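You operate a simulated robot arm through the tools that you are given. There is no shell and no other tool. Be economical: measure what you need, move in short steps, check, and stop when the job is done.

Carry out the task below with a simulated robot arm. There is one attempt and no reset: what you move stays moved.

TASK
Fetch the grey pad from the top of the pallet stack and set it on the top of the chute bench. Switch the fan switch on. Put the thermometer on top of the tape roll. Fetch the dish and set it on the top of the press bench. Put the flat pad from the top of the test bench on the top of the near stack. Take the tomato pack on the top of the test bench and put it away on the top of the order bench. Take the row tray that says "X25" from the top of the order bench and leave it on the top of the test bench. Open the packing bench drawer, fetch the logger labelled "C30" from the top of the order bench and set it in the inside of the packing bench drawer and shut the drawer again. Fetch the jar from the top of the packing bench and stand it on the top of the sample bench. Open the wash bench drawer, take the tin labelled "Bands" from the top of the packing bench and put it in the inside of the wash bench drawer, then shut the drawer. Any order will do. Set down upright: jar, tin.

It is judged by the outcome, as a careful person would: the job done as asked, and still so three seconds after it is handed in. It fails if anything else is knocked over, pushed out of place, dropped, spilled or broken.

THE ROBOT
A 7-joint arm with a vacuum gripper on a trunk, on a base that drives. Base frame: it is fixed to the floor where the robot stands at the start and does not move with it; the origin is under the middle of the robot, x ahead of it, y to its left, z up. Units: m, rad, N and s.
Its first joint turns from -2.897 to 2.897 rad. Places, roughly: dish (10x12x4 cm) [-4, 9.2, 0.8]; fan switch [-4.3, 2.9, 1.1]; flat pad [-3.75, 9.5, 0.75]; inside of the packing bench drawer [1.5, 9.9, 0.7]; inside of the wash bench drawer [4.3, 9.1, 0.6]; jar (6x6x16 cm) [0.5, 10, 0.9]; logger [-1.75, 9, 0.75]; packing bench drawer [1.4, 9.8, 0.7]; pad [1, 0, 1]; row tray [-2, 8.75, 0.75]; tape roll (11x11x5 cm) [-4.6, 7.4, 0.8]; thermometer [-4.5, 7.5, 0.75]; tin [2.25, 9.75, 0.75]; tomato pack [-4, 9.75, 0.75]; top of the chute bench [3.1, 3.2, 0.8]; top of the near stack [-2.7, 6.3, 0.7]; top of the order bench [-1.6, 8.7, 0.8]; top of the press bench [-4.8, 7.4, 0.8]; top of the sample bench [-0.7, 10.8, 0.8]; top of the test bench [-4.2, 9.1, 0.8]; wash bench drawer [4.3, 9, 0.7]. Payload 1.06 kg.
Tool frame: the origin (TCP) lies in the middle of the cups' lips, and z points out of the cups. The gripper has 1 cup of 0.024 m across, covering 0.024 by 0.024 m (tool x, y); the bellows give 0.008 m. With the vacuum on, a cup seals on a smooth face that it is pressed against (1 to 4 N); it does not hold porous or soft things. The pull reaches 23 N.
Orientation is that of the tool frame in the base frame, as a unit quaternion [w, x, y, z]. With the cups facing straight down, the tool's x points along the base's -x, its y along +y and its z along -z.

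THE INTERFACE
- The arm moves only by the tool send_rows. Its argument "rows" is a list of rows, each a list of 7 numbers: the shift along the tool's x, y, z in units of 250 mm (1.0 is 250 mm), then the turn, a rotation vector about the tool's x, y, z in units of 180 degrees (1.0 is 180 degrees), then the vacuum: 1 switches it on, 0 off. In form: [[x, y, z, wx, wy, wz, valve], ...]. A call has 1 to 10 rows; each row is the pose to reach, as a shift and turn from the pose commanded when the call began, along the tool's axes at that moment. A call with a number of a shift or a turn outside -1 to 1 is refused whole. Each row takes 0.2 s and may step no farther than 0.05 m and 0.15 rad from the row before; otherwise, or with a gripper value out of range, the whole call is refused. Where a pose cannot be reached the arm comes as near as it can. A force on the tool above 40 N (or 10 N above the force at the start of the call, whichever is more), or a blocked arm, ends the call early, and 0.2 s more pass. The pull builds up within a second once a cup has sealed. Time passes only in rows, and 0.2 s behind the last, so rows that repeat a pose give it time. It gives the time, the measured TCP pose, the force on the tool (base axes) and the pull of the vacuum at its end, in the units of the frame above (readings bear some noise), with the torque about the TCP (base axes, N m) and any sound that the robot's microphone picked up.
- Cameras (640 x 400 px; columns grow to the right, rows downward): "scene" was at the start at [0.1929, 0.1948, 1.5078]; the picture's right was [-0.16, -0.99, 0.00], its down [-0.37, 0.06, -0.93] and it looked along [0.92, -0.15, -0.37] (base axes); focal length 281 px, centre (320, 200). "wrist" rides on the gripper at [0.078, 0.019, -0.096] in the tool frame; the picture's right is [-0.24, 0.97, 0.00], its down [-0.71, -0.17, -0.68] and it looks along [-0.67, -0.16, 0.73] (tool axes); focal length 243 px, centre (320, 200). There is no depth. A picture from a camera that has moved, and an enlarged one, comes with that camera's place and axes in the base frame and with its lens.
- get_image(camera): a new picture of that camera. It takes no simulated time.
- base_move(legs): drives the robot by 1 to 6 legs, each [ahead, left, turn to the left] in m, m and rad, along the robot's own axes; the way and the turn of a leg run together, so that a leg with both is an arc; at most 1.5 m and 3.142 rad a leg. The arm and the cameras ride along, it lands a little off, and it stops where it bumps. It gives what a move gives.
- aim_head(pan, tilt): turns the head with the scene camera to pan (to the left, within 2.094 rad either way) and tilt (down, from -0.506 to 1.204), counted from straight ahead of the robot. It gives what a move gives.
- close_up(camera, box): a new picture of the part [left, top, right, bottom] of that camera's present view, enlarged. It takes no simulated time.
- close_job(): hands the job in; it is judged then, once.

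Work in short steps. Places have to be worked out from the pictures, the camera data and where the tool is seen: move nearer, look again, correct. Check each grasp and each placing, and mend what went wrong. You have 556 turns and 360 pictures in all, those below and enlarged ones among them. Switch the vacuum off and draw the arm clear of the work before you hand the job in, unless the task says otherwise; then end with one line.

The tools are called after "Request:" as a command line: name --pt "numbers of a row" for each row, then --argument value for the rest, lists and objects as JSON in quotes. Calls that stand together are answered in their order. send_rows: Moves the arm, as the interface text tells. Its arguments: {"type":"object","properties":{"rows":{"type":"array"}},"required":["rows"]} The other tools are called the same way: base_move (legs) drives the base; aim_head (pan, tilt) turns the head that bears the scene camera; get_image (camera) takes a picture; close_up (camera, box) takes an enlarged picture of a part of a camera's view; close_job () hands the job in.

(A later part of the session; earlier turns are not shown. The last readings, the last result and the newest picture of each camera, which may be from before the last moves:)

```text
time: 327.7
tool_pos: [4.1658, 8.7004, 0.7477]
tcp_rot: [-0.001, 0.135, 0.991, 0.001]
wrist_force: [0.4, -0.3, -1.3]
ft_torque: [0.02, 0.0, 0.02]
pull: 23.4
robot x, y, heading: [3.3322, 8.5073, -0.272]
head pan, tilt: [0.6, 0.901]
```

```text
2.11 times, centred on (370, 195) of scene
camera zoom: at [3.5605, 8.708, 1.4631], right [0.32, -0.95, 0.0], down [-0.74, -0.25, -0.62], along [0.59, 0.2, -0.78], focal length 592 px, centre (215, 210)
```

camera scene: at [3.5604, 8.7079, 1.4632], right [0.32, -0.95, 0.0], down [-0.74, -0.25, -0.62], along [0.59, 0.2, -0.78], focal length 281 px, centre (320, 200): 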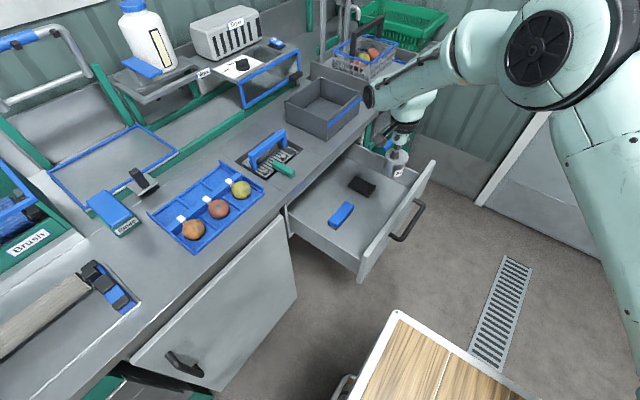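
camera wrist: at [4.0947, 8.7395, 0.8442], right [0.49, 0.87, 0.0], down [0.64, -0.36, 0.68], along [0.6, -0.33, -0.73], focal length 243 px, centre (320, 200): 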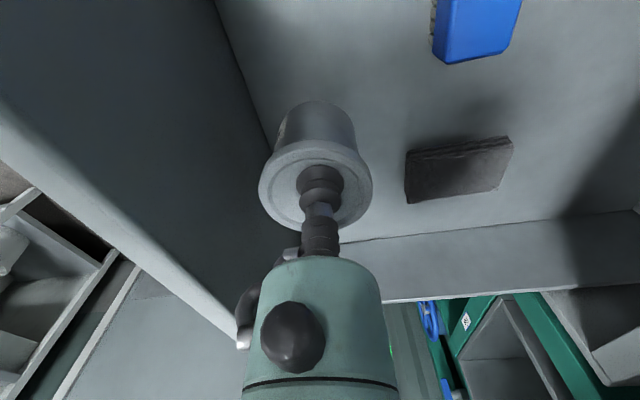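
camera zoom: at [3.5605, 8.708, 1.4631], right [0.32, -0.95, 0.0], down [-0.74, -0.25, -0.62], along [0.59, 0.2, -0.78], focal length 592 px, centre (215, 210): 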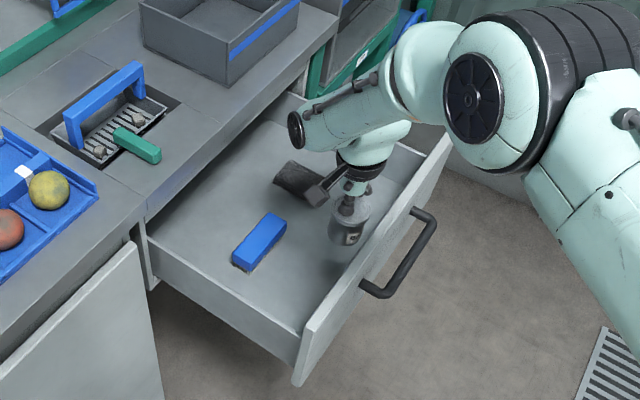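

Shift 1.2 cm north and lower to contact.

Request:
send_rows --pt "0 0.05 0.03 0 0 0 1" --pt "0 0.05 0.06 0 0 0 1" --pt "0 0.05 0.08 0 0 0 1" --pt "0 0.05 0.1 0 0 0 1"

```text
time: 328.7
tool_pos: [4.1678, 8.7121, 0.7234]
tcp_rot: [0.0, 0.134, 0.991, 0.002]
wrist_force: [0.0, -0.1, -2.0]
ft_torque: [0.04, 0.03, -0.02]
pull: 22.7
robot x, y, heading: [3.335, 8.5074, -0.273]
head pan, tilt: [0.6, 0.901]
```

Request:
send_rows --pt "0 0 0.016 0 0 0 1" --pt "0 0 0.032 0 0 0 1" --pt "0 0 0.048 0 0 0 1"

```text
time: 329.5
tool_pos: [4.1689, 8.7128, 0.7123]
tcp_rot: [-0.001, 0.134, 0.991, 0.001]
wrist_force: [-0.4, 0.1, -1.8]
ft_torque: [0.02, 0.0, -0.02]
pull: 22.7
robot x, y, heading: [3.336, 8.5063, -0.273]
head pan, tilt: [0.6, 0.901]
```

Request:
send_rows --pt "0 0 0.016 0 0 0 1" --pt "0 0 0.032 0 0 0 1" --pt "0 0 0.048 0 0 0 1"

```text
time: 330.3
tool_pos: [4.1675, 8.7121, 0.7]
tcp_rot: [-0.001, 0.134, 0.991, 0.001]
wrist_force: [-0.9, -0.3, -1.9]
ft_torque: [0.0, 0.01, 0.02]
pull: 22.9
robot x, y, heading: [3.3358, 8.5051, -0.272]
head pan, tilt: [0.6, 0.901]
```

Request:
send_rows --pt "0 0 0.016 0 0 0 1" --pt "0 0 0.032 0 0 0 1" --pt "0 0 0.048 0 0 0 1" --pt "0 0 0.06 0 0 0 1"

Request:
get_image --camera "wrist"

Request:
close_up --camera "scene" --box '[320, 130, 440, 240]'

```text
time: 331.3
tool_pos: [4.1685, 8.7142, 0.6873]
tcp_rot: [0.001, 0.134, 0.991, 0.002]
wrist_force: [-5.1, 3.7, 33.6]
ft_torque: [-0.08, -0.06, -0.03]
pull: 22.8
robot x, y, heading: [3.3347, 8.5092, -0.274]
head pan, tilt: [0.6, 0.901]
```

```text
259 pictures are left
camera wrist: at [4.0977, 8.7531, 0.7838], right [0.49, 0.87, 0.01], down [0.64, -0.36, 0.68], along [0.6, -0.33, -0.73], focal length 243 px, centre (320, 200)
```

wrist: 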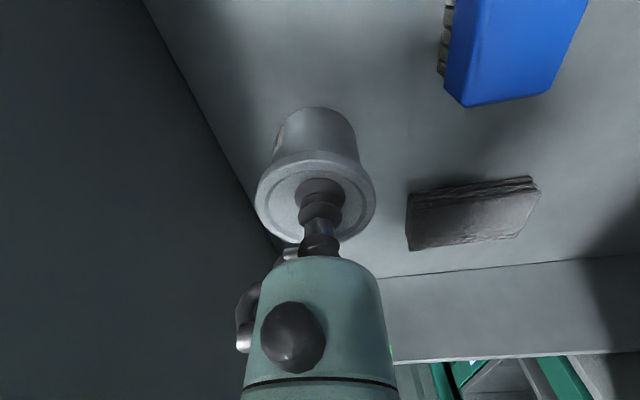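

```text
3.64 times, centred on (380, 185) of scene
camera zoom: at [3.5591, 8.7078, 1.4634], right [0.32, -0.95, 0.0], down [-0.74, -0.25, -0.62], along [0.59, 0.2, -0.78], focal length 1022 px, centre (102, 254)
```

zoom: 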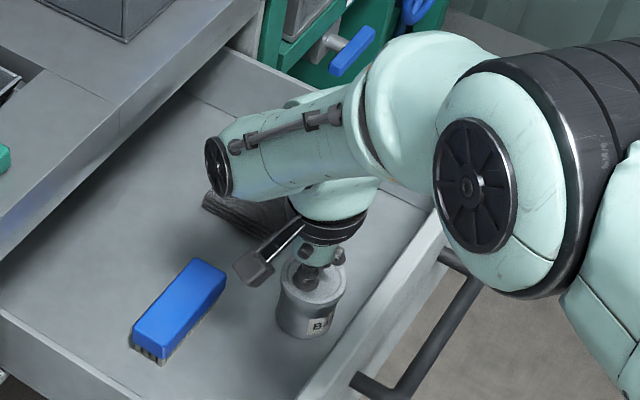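

Tin is on the drawer floor. Ease off, release, lift.

Request:
send_rows --pt "0 0 -0.02 0 0 0 1" --pt "0 0 -0.03 0 0 0 0" --pt "0 0 -0.03 0 0 0 0" --pt "0 0 -0.03 0 0 0 0" --pt "0 0 -0.05 0 0 0 0" --pt "0 0 -0.15 0 0 0 0" --pt "0 0 -0.33 0 0 0 0" --pt "0 0 -0.52 0 0 0 0" --pt "0 0 -0.71 0 0 0 0" --pt "0 0 -0.9 0 0 0 0"

Request:
get_image --camera "wrist"

```text
time: 333.5
tool_pos: [4.1691, 8.7122, 0.9092]
tcp_rot: [-0.001, 0.135, 0.991, 0.002]
wrist_force: [0.6, 0.1, 0.1]
ft_torque: [-0.02, 0.01, -0.01]
pull: 0.1
robot x, y, heading: [3.3354, 8.5083, -0.27]
head pan, tilt: [0.6, 0.901]
```

```text
257 pictures are left
camera wrist: at [4.0984, 8.7527, 1.0058], right [0.49, 0.87, 0.0], down [0.64, -0.36, 0.68], along [0.6, -0.33, -0.73], focal length 243 px, centre (320, 200)
```

wrist: 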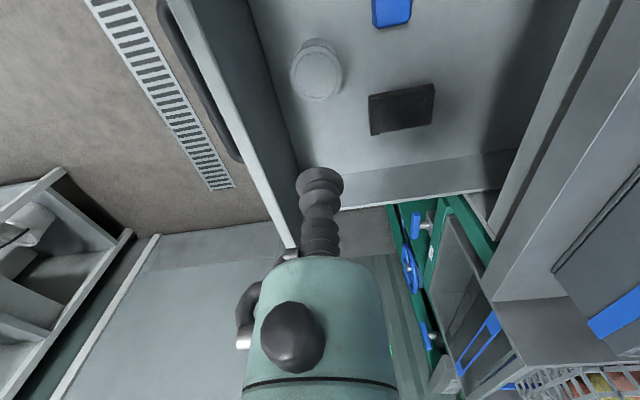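

Tin stands upright in the drawer. Retreat and roll the tool left again to push the drawer shut.

Request:
send_rows --pt "0.06 -0.1 -0.12 0 0 0 0" --pt "0.12 -0.2 -0.24 0 0 0 0" --pt "0.18 -0.3 -0.36 0 0 0 0" --pt "0.24 -0.4 -0.48 0 0 0 0" --pt "0.3 -0.5 -0.6 0 0 0 0" --pt "0.36 -0.6 -0.7 0 0 0 0" --pt "0.42 -0.72 -0.8 0 0 0 0" --pt "0.48 -0.84 -0.9 0 0 0 0" --pt "0.54 -0.96 -0.98 0 0 0 0"

Request:
send_rows --pt "0.02 -0.06 0.0 -0.044 0 0 0" --pt "0.04 -0.12 0.0 -0.088 0 0 0" --pt "0.06 -0.18 0.02 -0.132 0 0 0" --pt "0.08 -0.24 0.04 -0.176 0 0 0" --pt "0.1 -0.3 0.06 -0.22 0 0 0" --pt "0.12 -0.36 0.08 -0.264 0 0 0" --pt "0.14 -0.42 0.1 -0.308 0 0 0" --pt "0.16 -0.48 0.12 -0.352 0 0 0" --pt "0.18 -0.48 0.14 -0.396 0 0 0" --pt "0.2 -0.48 0.16 -0.44 0 0 0"

Request:
get_image --camera "scene"

```text
time: 335.5
tool_pos: [3.9745, 8.5144, 1.1545]
tcp_rot: [-0.001, 0.135, 0.991, 0.001]
wrist_force: [-0.6, -0.2, 0.9]
ft_torque: [-0.03, 0.01, -0.01]
pull: 0.1
robot x, y, heading: [3.334, 8.5094, -0.27]
head pan, tilt: [0.6, 0.901]
```

```text
time: 337.7
tool_pos: [3.8934, 8.414, 1.1145]
tcp_rot: [0.086, 0.103, 0.762, 0.633]
wrist_force: [-0.5, 0.8, 0.3]
ft_torque: [-0.03, 0.01, -0.06]
pull: 0.1
robot x, y, heading: [3.3335, 8.5095, -0.271]
head pan, tilt: [0.6, 0.901]
```

```text
256 pictures are left
camera scene: at [3.5602, 8.7083, 1.4631], right [0.32, -0.95, 0.0], down [-0.74, -0.25, -0.62], along [0.59, 0.2, -0.78], focal length 281 px, centre (320, 200)
```

scene: 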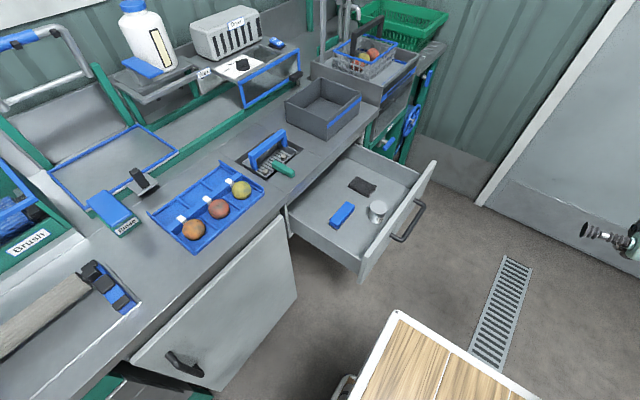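

Descend to drawer-face height.

Request:
send_rows --pt "-0.03 -0.154 0.08 -0.01 0 0 0" --pt "-0.06 -0.308 0.16 -0.02 0 0 0" --pt "-0.09 -0.462 0.25 -0.03 0 0 0" --pt "-0.12 -0.616 0.33 -0.04 0 0 0" --pt "-0.15 -0.77 0.41 -0.05 0 0 0" --pt "-0.16 -0.924 0.5 -0.059 0 0 0"

Request:
send_rows --pt "0 -0.16 0 0 0 0 0" --pt "0 -0.32 0 0 0 0 0" --pt "0 -0.48 0 0 0 0 0" --pt "0 -0.64 0 0 0 0 0"

Request:
get_image --camera "wrist"

```text
time: 339.1
tool_pos: [3.9537, 8.4814, 0.8636]
tcp_rot: [0.095, 0.096, 0.7, 0.701]
wrist_force: [0.7, 0.9, 0.3]
ft_torque: [0.01, 0.01, 0.01]
pull: 0.1
robot x, y, heading: [3.3352, 8.5103, -0.27]
head pan, tilt: [0.6, 0.901]
```

```text
time: 340.1
tool_pos: [3.9534, 8.4816, 0.7036]
tcp_rot: [0.095, 0.096, 0.7, 0.701]
wrist_force: [0.1, -0.9, 0.8]
ft_torque: [0.02, -0.03, 0.04]
pull: 0.1
robot x, y, heading: [3.33, 8.5058, -0.273]
head pan, tilt: [0.6, 0.901]
```

```text
255 pictures are left
camera wrist: at [3.8521, 8.4101, 0.7238], right [0.23, -0.06, 0.97], down [0.5, -0.85, -0.17], along [0.84, 0.52, -0.16], focal length 243 px, centre (320, 200)
```

wrist: 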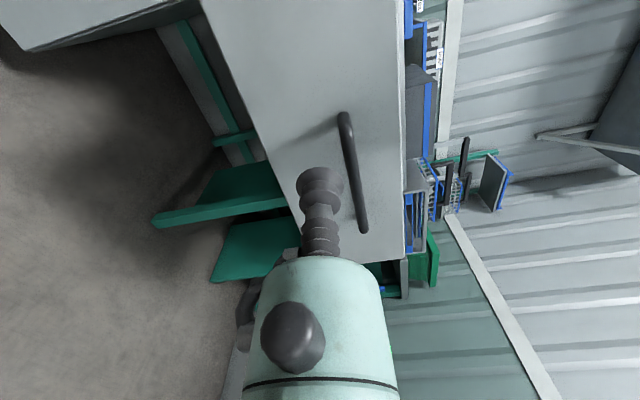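

Aligned with the face. Push the drawer closed.

Request:
send_rows --pt "0 0 0.16 0 0 0 0" --pt "0 0 0.32 0 0 0 0" --pt "0 0 0.48 0 0 0 0" --pt "0 0 0.6 0 0 0 0" --pt "0 0 0.7 0 0 0 0" --pt "0 0 0.78 0 0 0 0" --pt "0 0 0.86 0 0 0 0" --pt "0 0 0.95 0 0 0 0"

Request:
send_rows --pt "0 0 0.1 0 0 0 0" --pt "0 0 0.2 0 0 0 0" --pt "0 0 0.3 0 0 0 0" --pt "0 0 0.4 0 0 0 0" --pt "0 0 0.5 0 0 0 0" --pt "0 0 0.6 0 0 0 0" --pt "0 0 0.7 0 0 0 0" --pt "0 0 0.78 0 0 0 0" --pt "0 0 0.86 0 0 0 0" --pt "0 0 0.92 0 0 0 0"

Request:
get_image --camera "scene"

```text
time: 341.9
tool_pos: [4.0174, 8.7082, 0.7032]
tcp_rot: [0.094, 0.096, 0.701, 0.7]
wrist_force: [0.0, 0.1, -0.2]
ft_torque: [0.02, -0.02, 0.01]
pull: 0.1
robot x, y, heading: [3.3348, 8.5081, -0.276]
head pan, tilt: [0.6, 0.901]
```

```text
time: 344.1
tool_pos: [4.0771, 8.9296, 0.7026]
tcp_rot: [0.095, 0.096, 0.701, 0.7]
wrist_force: [0.6, -0.7, -0.6]
ft_torque: [-0.02, -0.03, -0.02]
pull: 0.0
robot x, y, heading: [3.3371, 8.5087, -0.273]
head pan, tilt: [0.6, 0.901]
```

```text
254 pictures are left
camera scene: at [3.5607, 8.708, 1.4631], right [0.32, -0.95, 0.0], down [-0.74, -0.25, -0.62], along [0.59, 0.2, -0.78], focal length 281 px, centre (320, 200)
```

scene: 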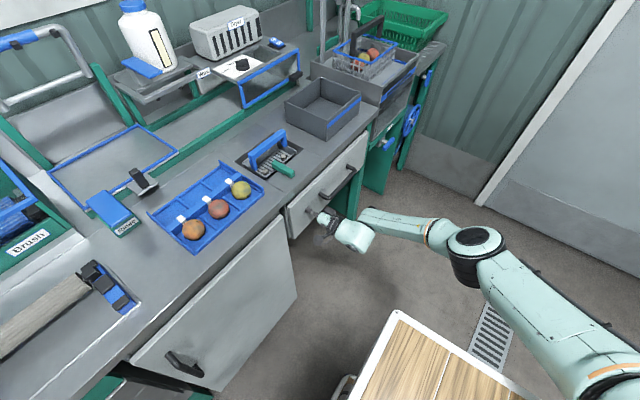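

Almost shut. Push until it's firmly home.

Request:
send_rows --pt "0 0 0.03 0 0 0 0" --pt "0 0 0.06 0 0 0 0" --pt "0 0 0.09 0 0 0 0" --pt "0 0 0.11 0 0 0 0"

Request:
close_up --camera "scene" --box '[250, 100, 420, 270]'

```text
time: 344.7
tool_pos: [4.0815, 8.9389, 0.702]
tcp_rot: [0.095, 0.095, 0.702, 0.7]
wrist_force: [-11.0, -20.3, 8.5]
ft_torque: [-0.23, 0.07, -0.14]
pull: 0.0
robot x, y, heading: [3.3341, 8.5116, -0.279]
head pan, tilt: [0.6, 0.901]
stopped in row 2: the force on the tool passed its limit at 55 N (the readings are from after the stop); the commanded pose is now the measured one
```

```text
2.35 times, centred on (335, 185) of scene
camera zoom: at [3.5599, 8.7067, 1.4633], right [0.32, -0.95, 0.0], down [-0.74, -0.25, -0.62], along [0.59, 0.2, -0.78], focal length 662 px, centre (285, 235)
```

zoom: 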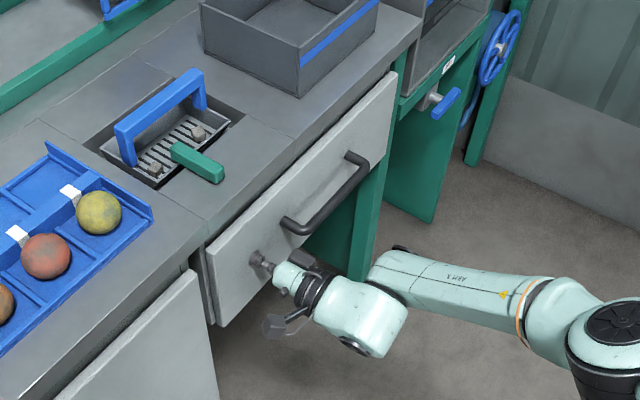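

Drawer is shut (same plane as before). Retreat the tool, then drive west to the packing bench drawer keeping the tool rolled.

Request:
send_rows --pt "0 0 -0.1 0 0 0 0" --pt "0 0 -0.28 0 0 0 0" --pt "0 0 -0.46 0 0 0 0" --pt "0 0 -0.64 0 0 0 0" --pt "0 0 -0.82 0 0 0 0" --pt "0 0 -1 0 0 0 0"

Request:
send_rows --pt "0 0.16 -0.1 0 0 0 0" --pt "0 0.32 -0.2 0 0 0 0" --pt "0 0.48 -0.3 0 0 0 0" --pt "0 0.64 -0.4 0 0 0 0" --pt "0 0.8 -0.5 0 0 0 0" --pt "0 0.96 -0.6 0 0 0 0"

Request:
base_move --legs '[[0, -0.05, 0], [-1.4, 0, 0], [-1.3, 0, 0]]'

Request:
aim_head --pan 0.9 --tilt 0.8

Request:
get_image --camera "scene"

```text
time: 346.1
tool_pos: [4.0144, 8.7008, 0.7034]
tcp_rot: [0.095, 0.096, 0.701, 0.7]
wrist_force: [-0.9, 0.5, -0.7]
ft_torque: [-0.02, 0.02, 0.01]
pull: 0.2
robot x, y, heading: [3.3344, 8.5092, -0.273]
head pan, tilt: [0.6, 0.901]
```

```text
time: 347.5
tool_pos: [3.973, 8.5553, 0.9431]
tcp_rot: [0.094, 0.095, 0.701, 0.7]
wrist_force: [0.2, -0.5, -0.4]
ft_torque: [-0.01, 0.01, 0.01]
pull: 0.0
robot x, y, heading: [3.3354, 8.5084, -0.275]
head pan, tilt: [0.6, 0.901]
```

```text
time: 361.0
tool_pos: [1.3989, 9.242, 0.9423]
tcp_rot: [0.103, 0.103, 0.7, 0.699]
wrist_force: [-0.1, 0.3, 0.4]
ft_torque: [0.0, 0.0, 0.0]
pull: 0.1
robot x, y, heading: [0.7579, 9.2093, -0.294]
head pan, tilt: [0.6, 0.901]
```

```text
time: 361.8
tool_pos: [1.3987, 9.2423, 0.9432]
tcp_rot: [0.102, 0.103, 0.7, 0.699]
wrist_force: [-0.2, -0.8, -0.9]
ft_torque: [-0.01, 0.02, 0.0]
pull: 0.1
robot x, y, heading: [0.755, 9.2111, -0.293]
head pan, tilt: [0.901, 0.799]
```

```text
252 pictures are left
camera scene: at [0.9832, 9.4265, 1.471], right [0.57, -0.82, 0.0], down [-0.59, -0.41, -0.7], along [0.57, 0.4, -0.72], focal length 281 px, centre (320, 200)
```

scene: 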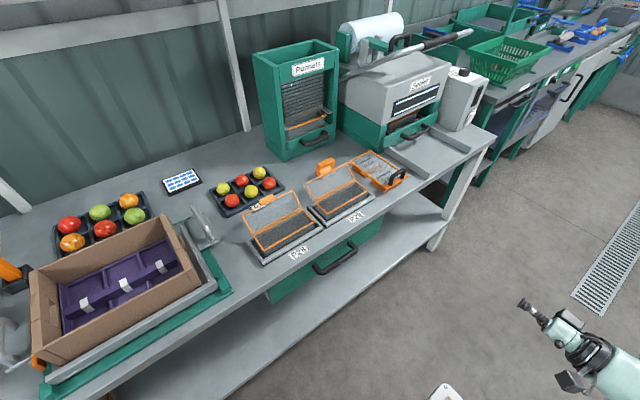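

Green packing drawer visible below the bench top. Check via wrist camera.

Request:
get_image --camera "wrist"

Request:
close_up --camera "scene" --box '[240, 190, 420, 330]'

```text
251 pictures are left
camera wrist: at [1.2956, 9.1744, 0.9632], right [0.23, -0.07, 0.97], down [0.48, -0.86, -0.17], along [0.85, 0.51, -0.16], focal length 243 px, centre (320, 200)
```

wrist: 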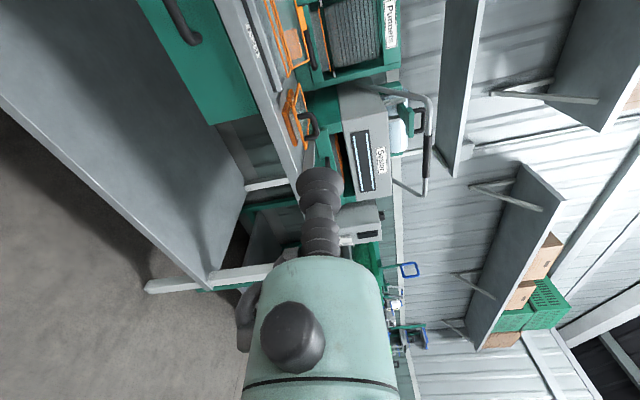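

```text
2.86 times, centred on (330, 260) of scene
camera zoom: at [0.9832, 9.4265, 1.471], right [0.57, -0.82, 0.0], down [-0.59, -0.41, -0.7], along [0.57, 0.4, -0.72], focal length 803 px, centre (291, 29)
```

zoom: 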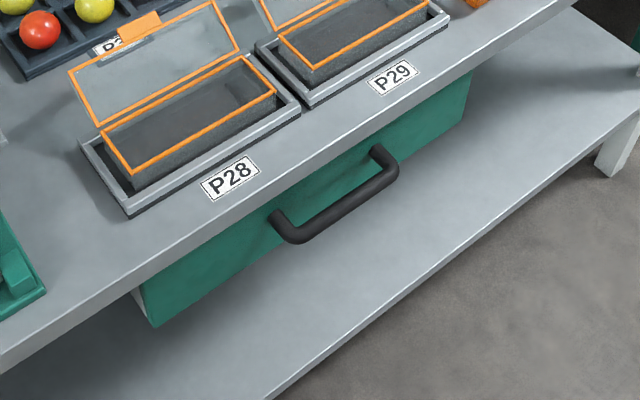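

Drawer face: E −1.49…−1.04, z 0.66–0.77, plane N≈9.70; I'll pull the west zone. Reposition base and lower tool.

Request:
base_move --legs '[[-0.2, 0, 0.02]]'

Request:
send_rows --pt "0.05 -0.18 0 0 0 0 0" --pt "0.1 -0.36 0 0 0 0 0" --pt "0.15 -0.54 0 0 0 0 0" --pt "0.2 -0.72 0 0 0 0 0" --pt "0.25 -0.9 0 0 0 0 0" --pt "0.25 -0.95 0 0 0 0 0"

Request:
get_image --camera "wrist"

```text
time: 363.4
tool_pos: [1.2064, 9.3105, 0.9436]
tcp_rot: [0.096, 0.097, 0.701, 0.7]
wrist_force: [0.7, -0.8, -0.3]
ft_torque: [-0.01, 0.02, -0.01]
pull: 0.2
robot x, y, heading: [0.566, 9.2643, -0.275]
head pan, tilt: [0.901, 0.799]
```

```text
time: 364.8
tool_pos: [1.1444, 9.3267, 0.7065]
tcp_rot: [0.096, 0.097, 0.701, 0.7]
wrist_force: [-0.1, -0.2, -0.1]
ft_torque: [0.0, 0.0, 0.02]
pull: 0.0
robot x, y, heading: [0.564, 9.2587, -0.278]
head pan, tilt: [0.901, 0.799]
```

```text
249 pictures are left
camera wrist: at [1.0436, 9.257, 0.7254], right [0.23, -0.06, 0.97], down [0.5, -0.85, -0.17], along [0.84, 0.52, -0.16], focal length 243 px, centre (320, 200)
```

wrist: 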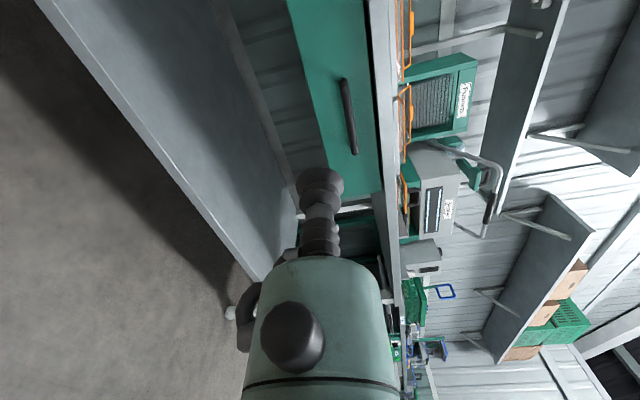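

Contact point would be slightly low; raise 1.8 cm and advance.

Request:
send_rows --pt "0 0.07 0.1 0 0 0 0" --pt "0 0.07 0.29 0 0 0 0" --pt "0 0.07 0.48 0 0 0 0" --pt "0 0.07 0.67 0 0 0 0" --pt "0 0.07 0.86 0 0 0 0" --pt "0 0.07 1.0 0 0 0 0"

Request:
get_image --camera "wrist"

Request:
get_image --camera "scene"

```text
time: 366.2
tool_pos: [1.2125, 9.5674, 0.7238]
tcp_rot: [0.096, 0.098, 0.701, 0.7]
wrist_force: [0.6, -0.7, 0.6]
ft_torque: [0.0, 0.02, -0.01]
pull: 0.0
robot x, y, heading: [0.5694, 9.2624, -0.276]
head pan, tilt: [0.901, 0.799]
```

```text
248 pictures are left
camera wrist: at [1.1113, 9.4982, 0.7426], right [0.23, -0.06, 0.97], down [0.5, -0.85, -0.17], along [0.84, 0.52, -0.16], focal length 243 px, centre (320, 200)
```

wrist: 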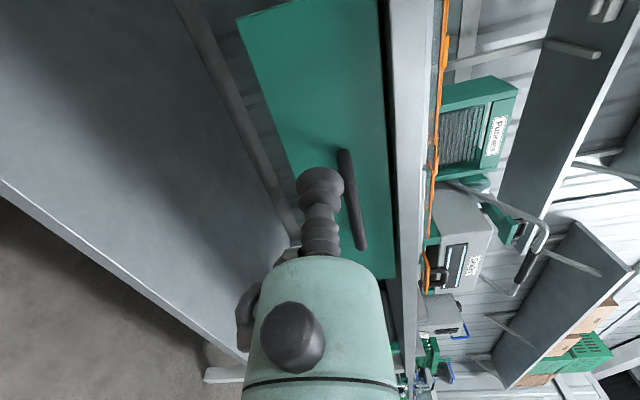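

```text
247 pictures are left
camera scene: at [0.7876, 9.4868, 1.471], right [0.58, -0.81, 0.0], down [-0.58, -0.42, -0.7], along [0.57, 0.41, -0.72], focal length 281 px, centre (320, 200)
```

scene: 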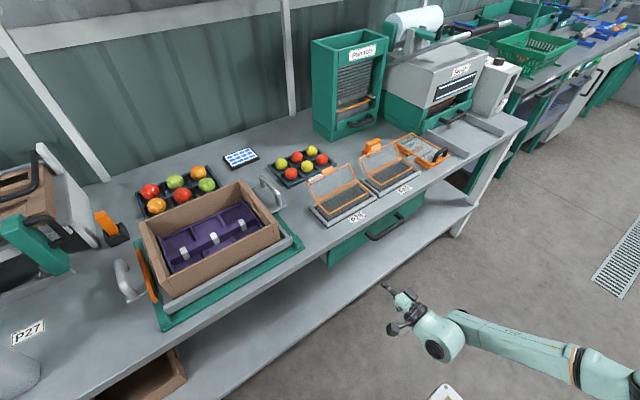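

Aligned. Approach with vacuum on.

Request:
send_rows --pt "0 0 0.15 0 0 0 1" --pt "0 0 0.3 0 0 0 1" --pt "0 0 0.44 0 0 0 1" --pt "0 0 0.5 0 0 0 1" --pt "0 0 0.54 0 0 0 1"

```text
time: 367.4
tool_pos: [1.2498, 9.6982, 0.7234]
tcp_rot: [0.095, 0.097, 0.701, 0.7]
wrist_force: [0.2, -0.2, 0.4]
ft_torque: [0.0, 0.03, 0.0]
pull: 0.0
robot x, y, heading: [0.5725, 9.2617, -0.274]
head pan, tilt: [0.901, 0.799]
```

Request:
send_rows --pt "0 0 0.03 0 0 0 1" --pt "0 0 0.06 0 0 0 1" --pt "0 0 0.09 0 0 0 1" --pt "0 0 0.12 0 0 0 1"

Request:
get_image --camera "wrist"

```text
time: 368.4
tool_pos: [1.2566, 9.7262, 0.7228]
tcp_rot: [0.095, 0.097, 0.701, 0.7]
wrist_force: [-8.3, -13.2, 4.3]
ft_torque: [-0.04, -0.13, -0.14]
pull: 22.7
robot x, y, heading: [0.5676, 9.2671, -0.275]
head pan, tilt: [0.901, 0.799]
```

```text
246 pictures are left
camera wrist: at [1.1552, 9.6566, 0.7428], right [0.23, -0.06, 0.97], down [0.5, -0.85, -0.17], along [0.84, 0.52, -0.16], focal length 243 px, centre (320, 200)
```

wrist: 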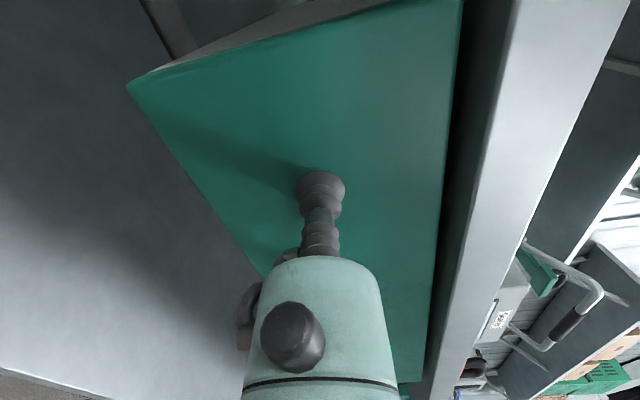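

Sealed. Pull open ~27 cm.

Request:
send_rows --pt "0 0 -0.05 0 0 0 1" --pt "0 0 -0.12 0 0 0 1" --pt "0 0 -0.2 0 0 0 1" --pt "0 0 -0.3 0 0 0 1" --pt "0 0 -0.4 0 0 0 1" --pt "0 0 -0.5 0 0 0 1" --pt "0 0 -0.6 0 0 0 1" --pt "0 0 -0.7 0 0 0 1" --pt "0 0 -0.8 0 0 0 1" --pt "0 0 -0.9 0 0 0 1"

Request:
get_image --camera "scene"

```text
time: 370.6
tool_pos: [1.1955, 9.5094, 0.7236]
tcp_rot: [0.095, 0.097, 0.701, 0.7]
wrist_force: [-8.1, 4.4, -0.1]
ft_torque: [0.0, -0.06, -0.1]
pull: 23.2
robot x, y, heading: [0.5682, 9.2672, -0.272]
head pan, tilt: [0.901, 0.799]
```

```text
245 pictures are left
camera scene: at [0.7871, 9.4873, 1.471], right [0.59, -0.81, 0.0], down [-0.58, -0.42, -0.7], along [0.57, 0.41, -0.72], focal length 281 px, centre (320, 200)
```

scene: 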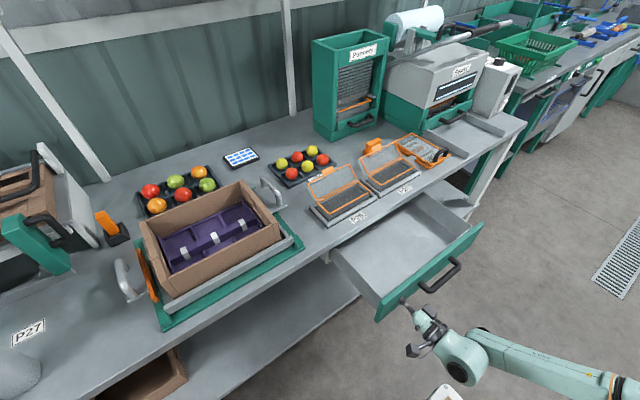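

Pull a bit more, then release and back off.

Request:
send_rows --pt "-0.01 0 -0.1 0 0 0 1" --pt "-0.01 0 -0.2 0 0 0 1" --pt "-0.01 0 -0.29 0 0 0 1" --pt "-0.01 0 -0.29 0 0 0 0" --pt "-0.01 0 -0.28 0 0 0 0" --pt "-0.01 0 -0.28 0 0 0 0" --pt "-0.01 0 -0.3 0 0 0 0" --pt "-0.01 0 -0.4 0 0 0 0" --pt "-0.01 0 -0.55 0 0 0 0" --pt "-0.01 0 -0.7 0 0 0 0"

Request:
get_image --camera "scene"

```text
time: 372.8
tool_pos: [1.1522, 9.3422, 0.7227]
tcp_rot: [0.095, 0.097, 0.701, 0.7]
wrist_force: [-0.4, 0.5, -0.5]
ft_torque: [0.0, 0.02, 0.0]
pull: 0.1
robot x, y, heading: [0.5674, 9.2647, -0.274]
head pan, tilt: [0.901, 0.799]
```

```text
244 pictures are left
camera scene: at [0.7874, 9.4873, 1.471], right [0.59, -0.81, 0.0], down [-0.58, -0.42, -0.7], along [0.57, 0.41, -0.72], focal length 281 px, centre (320, 200)
```

scene: 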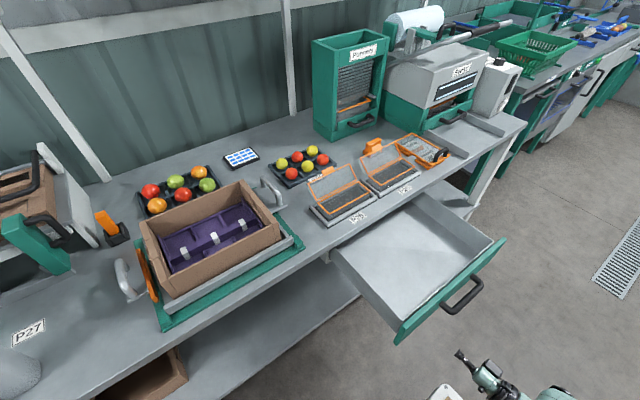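

Drawer open and empty. Raise and unroll to tool-down.

Request:
send_rows --pt "0 0.19 -0.04 0 0 0 0" --pt "0 0.38 -0.08 0 0 0 0" --pt "0 0.57 -0.12 0 0 0 0" --pt "0 0.76 -0.16 0 0 0 0" --pt "0 0.95 -0.2 0 0 0 0"

Request:
send_rows --pt "0 0.1 -0.05 0.045 0 0 0" --pt "0 0.2 -0.1 0.09 0 0 0" --pt "0 0.3 -0.15 0.135 0 0 0" --pt "0 0.4 -0.2 0.18 0 0 0" --pt "0 0.5 -0.25 0.225 0 0 0" --pt "0 0.6 -0.25 0.27 0 0 0" --pt "0 0.7 -0.25 0.315 0 0 0" --pt "0 0.8 -0.25 0.36 0 0 0" --pt "0 0.9 -0.25 0.405 0 0 0" --pt "0 1.0 -0.25 0.45 0 0 0"

Request:
aim_head --pan 2.0 --tilt 0.6

Request:
get_image --camera "scene"

```text
time: 374.0
tool_pos: [1.1396, 9.2917, 0.9612]
tcp_rot: [0.095, 0.097, 0.701, 0.7]
wrist_force: [0.4, 0.8, 0.0]
ft_torque: [-0.01, 0.03, 0.0]
pull: 0.1
robot x, y, heading: [0.5666, 9.2659, -0.276]
head pan, tilt: [0.901, 0.799]
```

```text
time: 376.2
tool_pos: [1.1225, 9.232, 1.2109]
tcp_rot: [0.01, 0.137, 0.988, 0.076]
wrist_force: [0.3, 0.0, -0.3]
ft_torque: [-0.03, 0.01, 0.04]
pull: 0.1
robot x, y, heading: [0.5688, 9.2669, -0.276]
head pan, tilt: [0.901, 0.799]
```

```text
time: 377.5
tool_pos: [1.1236, 9.2323, 1.2116]
tcp_rot: [0.009, 0.136, 0.988, 0.077]
wrist_force: [-0.4, -0.7, 0.3]
ft_torque: [0.0, -0.01, -0.02]
pull: 0.1
robot x, y, heading: [0.5669, 9.2645, -0.278]
head pan, tilt: [2.0, 0.6]
```

```text
243 pictures are left
camera scene: at [0.7086, 9.5272, 1.4879], right [0.99, 0.15, 0.0], down [0.09, -0.56, -0.82], along [-0.13, 0.82, -0.57], focal length 281 px, centre (320, 200)
```

scene: 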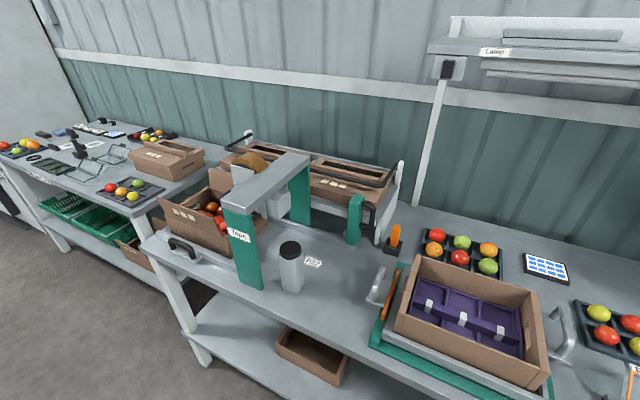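

Jar found at ≈(0.543,10.05), beside a green arch post. I'll face north so the wrist camera hangs on the clear (south) side.

Request:
send_rows --pt "0 0 0 0.025 0 0 0" --pt "0 0 -0.1 0.049 0 0 0"

Request:
base_move --legs '[[0, -0.15, 0], [0, 0, 1.57], [0.03, 0.36, 0]]'

Request:
aim_head --pan 0.0 --tilt 0.6

Request:
get_image --camera "scene"

```text
time: 378.1
tool_pos: [1.1216, 9.2292, 1.2353]
tcp_rot: [-0.001, 0.136, 0.991, 0.001]
wrist_force: [0.6, -0.3, 0.2]
ft_torque: [-0.02, 0.04, 0.02]
pull: 0.1
robot x, y, heading: [0.5649, 9.2638, -0.276]
head pan, tilt: [2.0, 0.6]
```

```text
time: 385.2
tool_pos: [0.2157, 9.7988, 1.2364]
tcp_rot: [-0.001, -0.608, 0.794, 0.001]
wrist_force: [0.6, 0.2, 0.5]
ft_torque: [-0.01, 0.02, 0.02]
pull: 0.0
robot x, y, heading: [0.1872, 9.2436, 1.309]
head pan, tilt: [2.0, 0.6]
```

```text
time: 387.2
tool_pos: [0.2144, 9.7989, 1.2357]
tcp_rot: [-0.001, -0.609, 0.793, 0.001]
wrist_force: [0.3, -0.3, 0.3]
ft_torque: [0.03, 0.01, -0.01]
pull: 0.0
robot x, y, heading: [0.1846, 9.2443, 1.306]
head pan, tilt: [0.0, 0.6]
```

```text
242 pictures are left
camera scene: at [0.0326, 9.4798, 1.4879], right [0.97, -0.26, 0.0], down [-0.15, -0.55, -0.83], along [0.22, 0.8, -0.56], focal length 281 px, centre (320, 200)
```

scene: 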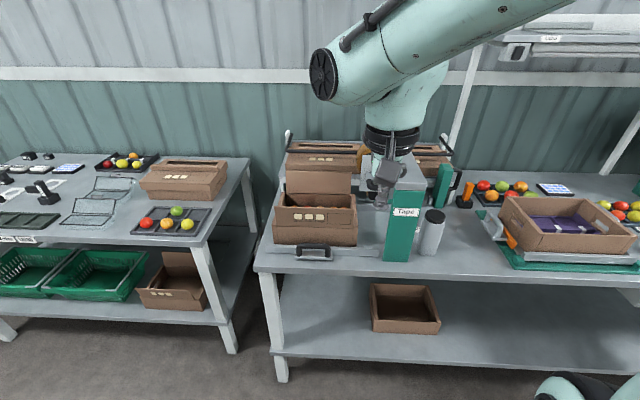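

Jar lid ≈(0.548,10.043,0.975). Swing right then forward at safe height.

Request:
send_rows --pt "0 -0.19 0 0 0 0 0" --pt "0 -0.38 0 0 0 0 0" --pt "0 -0.57 0 0 0 0 0" --pt "0 -0.76 0 0 0 0 0" --pt "0 -0.95 0 0 0 0 0" --pt "-0.1 -1 0 0 0 0 0" --pt "-0.29 -1 0 0 0 0 0" --pt "-0.48 -1 0 0 0 0 0" --pt "-0.67 -1 0 0 0 0 0" --pt "-0.86 -1 0 0 0 0 0"

Request:
get_image --camera "wrist"

Request:
get_image --camera "scene"

```text
time: 389.4
tool_pos: [0.5128, 9.9413, 1.2351]
tcp_rot: [0.0, -0.609, 0.793, 0.001]
wrist_force: [0.1, -0.1, 0.9]
ft_torque: [0.01, -0.01, 0.01]
pull: 0.1
robot x, y, heading: [0.1837, 9.242, 1.304]
head pan, tilt: [0.0, 0.6]
```

```text
241 pictures are left
camera wrist: at [0.4738, 9.8723, 1.3326], right [-0.88, 0.48, 0.0], down [0.35, 0.64, 0.68], along [0.33, 0.6, -0.73], focal length 243 px, centre (320, 200)
```

wrist: 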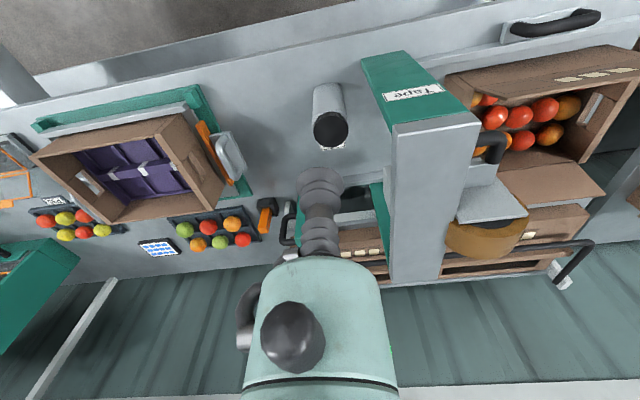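

```text
240 pictures are left
camera scene: at [0.0325, 9.4791, 1.488], right [0.97, -0.26, 0.0], down [-0.15, -0.55, -0.83], along [0.22, 0.8, -0.56], focal length 281 px, centre (320, 200)
```

scene: 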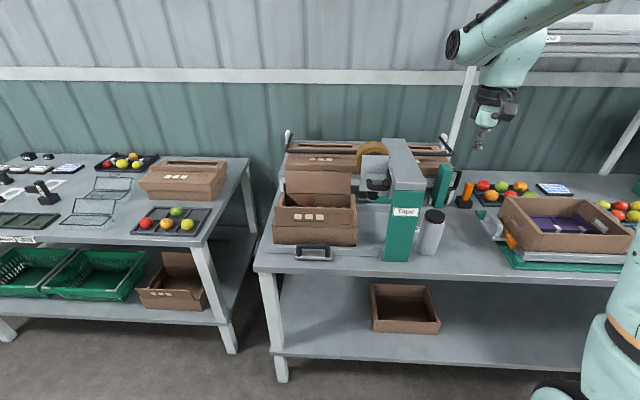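

Confirmed lid at (0.549,10.041). Move above and descend.

Request:
send_rows --pt "-0.15 -0.01 0 0 0 0 0" --pt "-0.3 -0.02 0 0 0 0 0" --pt "-0.424 -0.033 0 0 0 0 0" --pt "-0.424 -0.033 0.18 0 0 0 0" --pt "-0.424 -0.033 0.36 0 0 0 0" --pt "-0.424 -0.033 0.54 0 0 0 0" --pt "-0.424 -0.033 0.72 0 0 0 0" --pt "-0.424 -0.033 0.88 0 0 0 0"

Request:
get_image --camera "wrist"

Request:
close_up --camera "scene" --box '[360, 110, 520, 270]'

```text
time: 391.2
tool_pos: [0.5461, 10.041, 1.0155]
tcp_rot: [-0.001, -0.609, 0.793, 0.0]
wrist_force: [-0.4, -0.2, 0.3]
ft_torque: [0.03, 0.01, 0.03]
pull: 0.1
robot x, y, heading: [0.1854, 9.2399, 1.306]
head pan, tilt: [0.0, 0.6]
```

```text
239 pictures are left
camera wrist: at [0.5077, 9.972, 1.1117], right [-0.88, 0.48, 0.0], down [0.35, 0.64, 0.68], along [0.33, 0.6, -0.73], focal length 243 px, centre (320, 200)
```

wrist: 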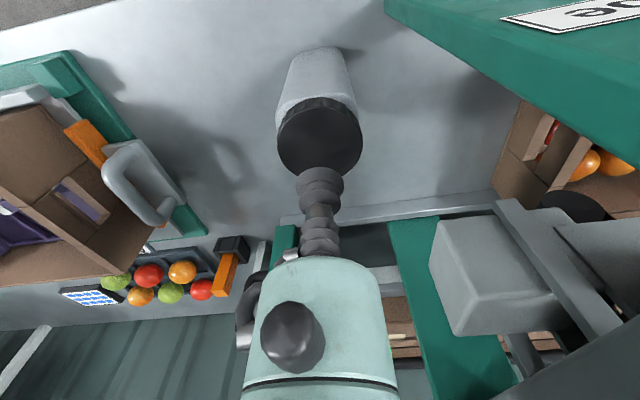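

```text
2.50 times, centred on (440, 190) of scene
camera zoom: at [0.0326, 9.4795, 1.4879], right [0.97, -0.26, 0.0], down [-0.15, -0.55, -0.83], along [0.22, 0.8, -0.56], focal length 703 px, centre (20, 225)
```

zoom: 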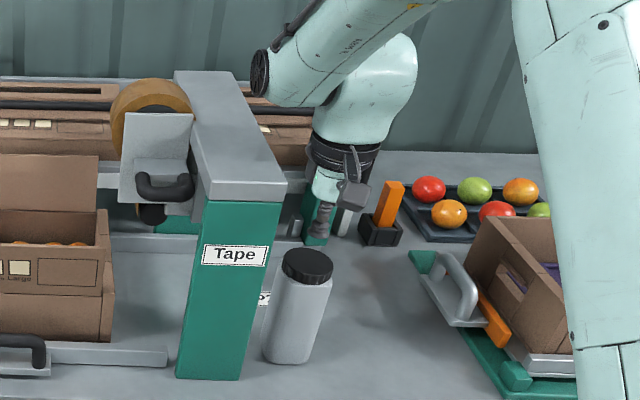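

Cup is over the lid. Descend with vacuum on.

Request:
send_rows --pt "0 0 0.08 0 0 0 1" --pt "0 0 0.13 0 0 0 1" --pt "0 0 0.16 0 0 0 1" --pt "0 0 0.175 0 0 0 1"

```text
time: 392.2
tool_pos: [0.5473, 10.041, 0.9709]
tcp_rot: [-0.001, -0.609, 0.793, 0.0]
wrist_force: [-1.6, -1.6, 1.9]
ft_torque: [-0.1, 0.03, -0.01]
pull: 22.6
robot x, y, heading: [0.1837, 9.2406, 1.306]
head pan, tilt: [0.0, 0.6]
```

Sealed. Lift straight up clear of the arch.

Request:
send_rows --pt "0 0 -0.02 0 0 0 1" --pt "0 0 -0.06 0 0 0 1" --pt "0 0 -0.15 0 0 0 1" --pt "0 0 -0.33 0 0 0 1" --pt "0 0 -0.52 0 0 0 1" --pt "0 0 -0.71 0 0 0 1" --pt "0 0 -0.9 0 0 0 1"

Request:
get_image --camera "scene"

```text
time: 393.8
tool_pos: [0.5472, 10.0415, 1.1968]
tcp_rot: [-0.001, -0.608, 0.794, 0.0]
wrist_force: [0.5, -0.2, -3.4]
ft_torque: [-0.01, 0.01, 0.02]
pull: 23.1
robot x, y, heading: [0.1855, 9.2446, 1.302]
head pan, tilt: [0.0, 0.6]
```

```text
237 pictures are left
camera scene: at [0.0329, 9.4803, 1.4878], right [0.97, -0.26, 0.0], down [-0.15, -0.55, -0.82], along [0.22, 0.8, -0.57], focal length 281 px, centre (320, 200)
```

scene: 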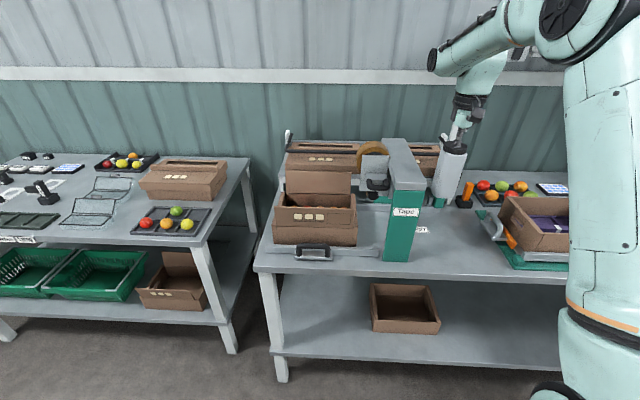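

Jar held. Pull back over the front, then drive left to the sample bench.

Request:
send_rows --pt "0.1 0 -0.1 0 0 0 1" --pt "0.28 0 -0.15 0 0 0 1" --pt "0.46 0 -0.2 0 0 0 1" --pt "0.64 0 -0.2 0 0 0 1" --pt "0.82 0 -0.2 0 0 0 1" --pt "1 0 -0.2 0 0 0 1"

Request:
base_move --legs '[[-0.05, 0, 0], [0, 1.15, 0]]'

Request:
get_image --camera "scene"

```text
time: 395.2
tool_pos: [0.4826, 9.8009, 1.2459]
tcp_rot: [-0.002, -0.609, 0.793, -0.001]
wrist_force: [0.2, -0.5, -4.4]
ft_torque: [-0.02, 0.02, 0.02]
pull: 22.6
robot x, y, heading: [0.1862, 9.2387, 1.311]
head pan, tilt: [0.0, 0.6]
```

```text
time: 401.6
tool_pos: [-0.6479, 10.0499, 1.2474]
tcp_rot: [-0.001, -0.613, 0.79, 0.0]
wrist_force: [0.5, -1.0, -3.4]
ft_torque: [-0.02, 0.02, -0.01]
pull: 23.2
robot x, y, heading: [-0.9393, 9.4865, 1.314]
head pan, tilt: [0.0, 0.6]
```

```text
236 pictures are left
camera scene: at [-1.0942, 9.7232, 1.4879], right [0.97, -0.25, 0.0], down [-0.14, -0.55, -0.82], along [0.21, 0.8, -0.57], focal length 281 px, centre (320, 200)
```

scene: 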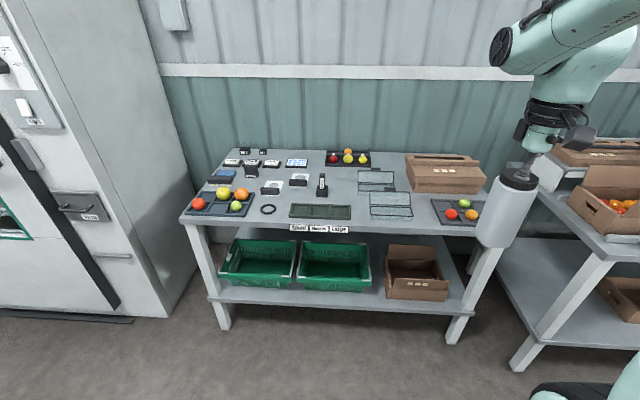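

Zoom to choose a free spot on the sample bench.

Request:
close_up --camera "scene" --box '[170, 130, 500, 250]'

```text
1.94 times, centred on (335, 190) of scene
camera zoom: at [-1.0942, 9.7232, 1.4879], right [0.97, -0.25, 0.0], down [-0.14, -0.55, -0.82], along [0.21, 0.8, -0.57], focal length 545 px, centre (291, 219)
```

zoom: 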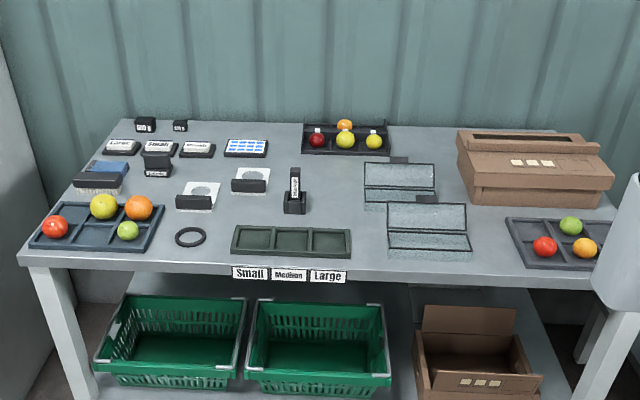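

Chosen spot: between the stamp and the glass boxes at ≈(−0.712,10.749). Move the base closer.

Request:
base_move --legs '[[0.38, 0.18, -0.015]]'

Request:
aim_head --pan -0.1 --tilt 0.8

Request:
get_image --camera "scene"

Request:
get_image --camera "wrist"

```text
time: 404.1
tool_pos: [-0.7164, 10.4605, 1.2468]
tcp_rot: [-0.001, -0.608, 0.794, 0.0]
wrist_force: [0.8, -1.2, -2.8]
ft_torque: [-0.02, 0.02, 0.0]
pull: 23.3
robot x, y, heading: [-1.0136, 9.9042, 1.306]
head pan, tilt: [0.0, 0.6]
```

```text
time: 404.9
tool_pos: [-0.7169, 10.4603, 1.2469]
tcp_rot: [-0.002, -0.608, 0.794, 0.001]
wrist_force: [-0.8, 0.4, -3.2]
ft_torque: [-0.04, 0.03, 0.01]
pull: 23.1
robot x, y, heading: [-1.0144, 9.9, 1.302]
head pan, tilt: [-0.099, 0.799]
```

```text
234 pictures are left
camera scene: at [-1.1616, 10.1301, 1.4711], right [0.93, -0.36, 0.0], down [-0.26, -0.67, -0.7], along [0.25, 0.65, -0.72], focal length 281 px, centre (320, 200)
```

scene: 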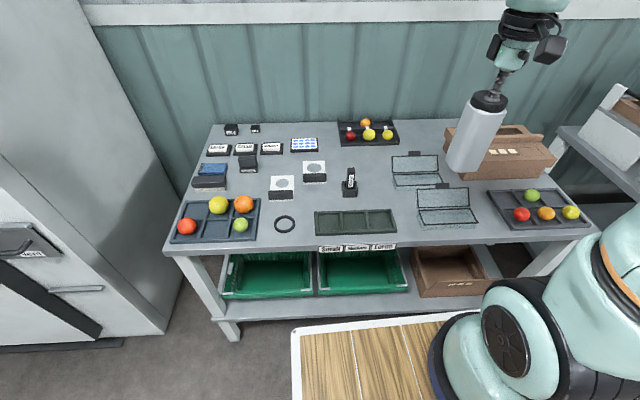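

```text
233 pictures are left
camera wrist: at [-0.7556, 10.3906, 1.343], right [-0.88, 0.48, 0.0], down [0.35, 0.64, 0.68], along [0.33, 0.6, -0.73], focal length 243 px, centre (320, 200)
```

wrist: 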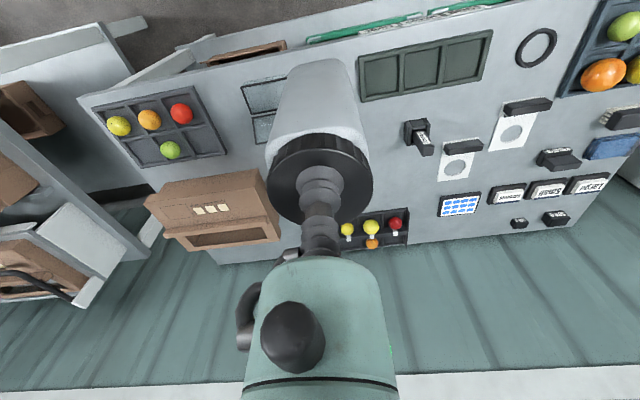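

Spot confirmed. Move over it, then lower.

Request:
send_rows --pt "-0.17 0.04 0 0 0 0 1" --pt "-0.34 0.08 0 0 0 0 1" --pt "-0.51 0.12 0 0 0 0 1" --pt "-0.68 0.16 0 0 0 0 1" --pt "-0.84 0.2 0 0 0 0 1" --pt "-1 0.24 0 0 0 0 1"

Request:
send_rows --pt "-0.16 0.04 0.05 0 0 0 1" --pt "-0.16 0.04 0.23 0 0 0 1" --pt "-0.16 0.04 0.41 0 0 0 1" --pt "-0.16 0.04 0.59 0 0 0 1" --pt "-0.16 0.04 0.77 0 0 0 1" --pt "-0.16 0.04 0.94 0 0 0 1"

Request:
close_up --camera "scene" --box '[290, 60, 500, 240]'

Request:
get_image --camera "wrist"

```text
time: 406.3
tool_pos: [-0.7096, 10.7179, 1.2462]
tcp_rot: [0.0, -0.608, 0.794, 0.0]
wrist_force: [0.4, -0.1, -2.1]
ft_torque: [0.05, 0.01, -0.03]
pull: 22.6
robot x, y, heading: [-1.0166, 9.9025, 1.303]
head pan, tilt: [-0.099, 0.799]
```

```text
time: 407.7
tool_pos: [-0.7099, 10.7571, 1.0122]
tcp_rot: [-0.001, -0.608, 0.794, 0.0]
wrist_force: [0.3, 0.0, -3.2]
ft_torque: [0.0, 0.05, 0.0]
pull: 23.4
robot x, y, heading: [-1.015, 9.9064, 1.303]
head pan, tilt: [-0.099, 0.799]
```

```text
2.22 times, centred on (395, 150) of scene
camera zoom: at [-1.1617, 10.1297, 1.4711], right [0.93, -0.36, 0.0], down [-0.26, -0.67, -0.7], along [0.25, 0.65, -0.72], focal length 625 px, centre (153, 311)
```

zoom: 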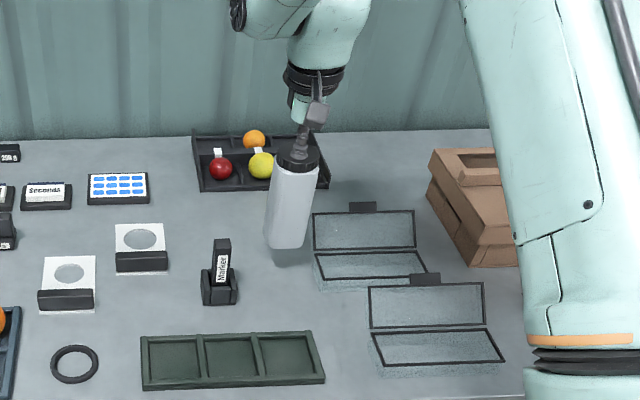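

```text
231 pictures are left
camera wrist: at [-0.7486, 10.6878, 1.1076], right [-0.88, 0.48, 0.0], down [0.35, 0.64, 0.68], along [0.33, 0.6, -0.73], focal length 243 px, centre (320, 200)
```

wrist: 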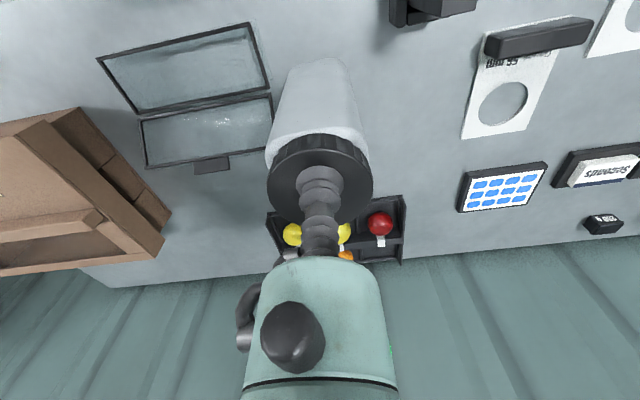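

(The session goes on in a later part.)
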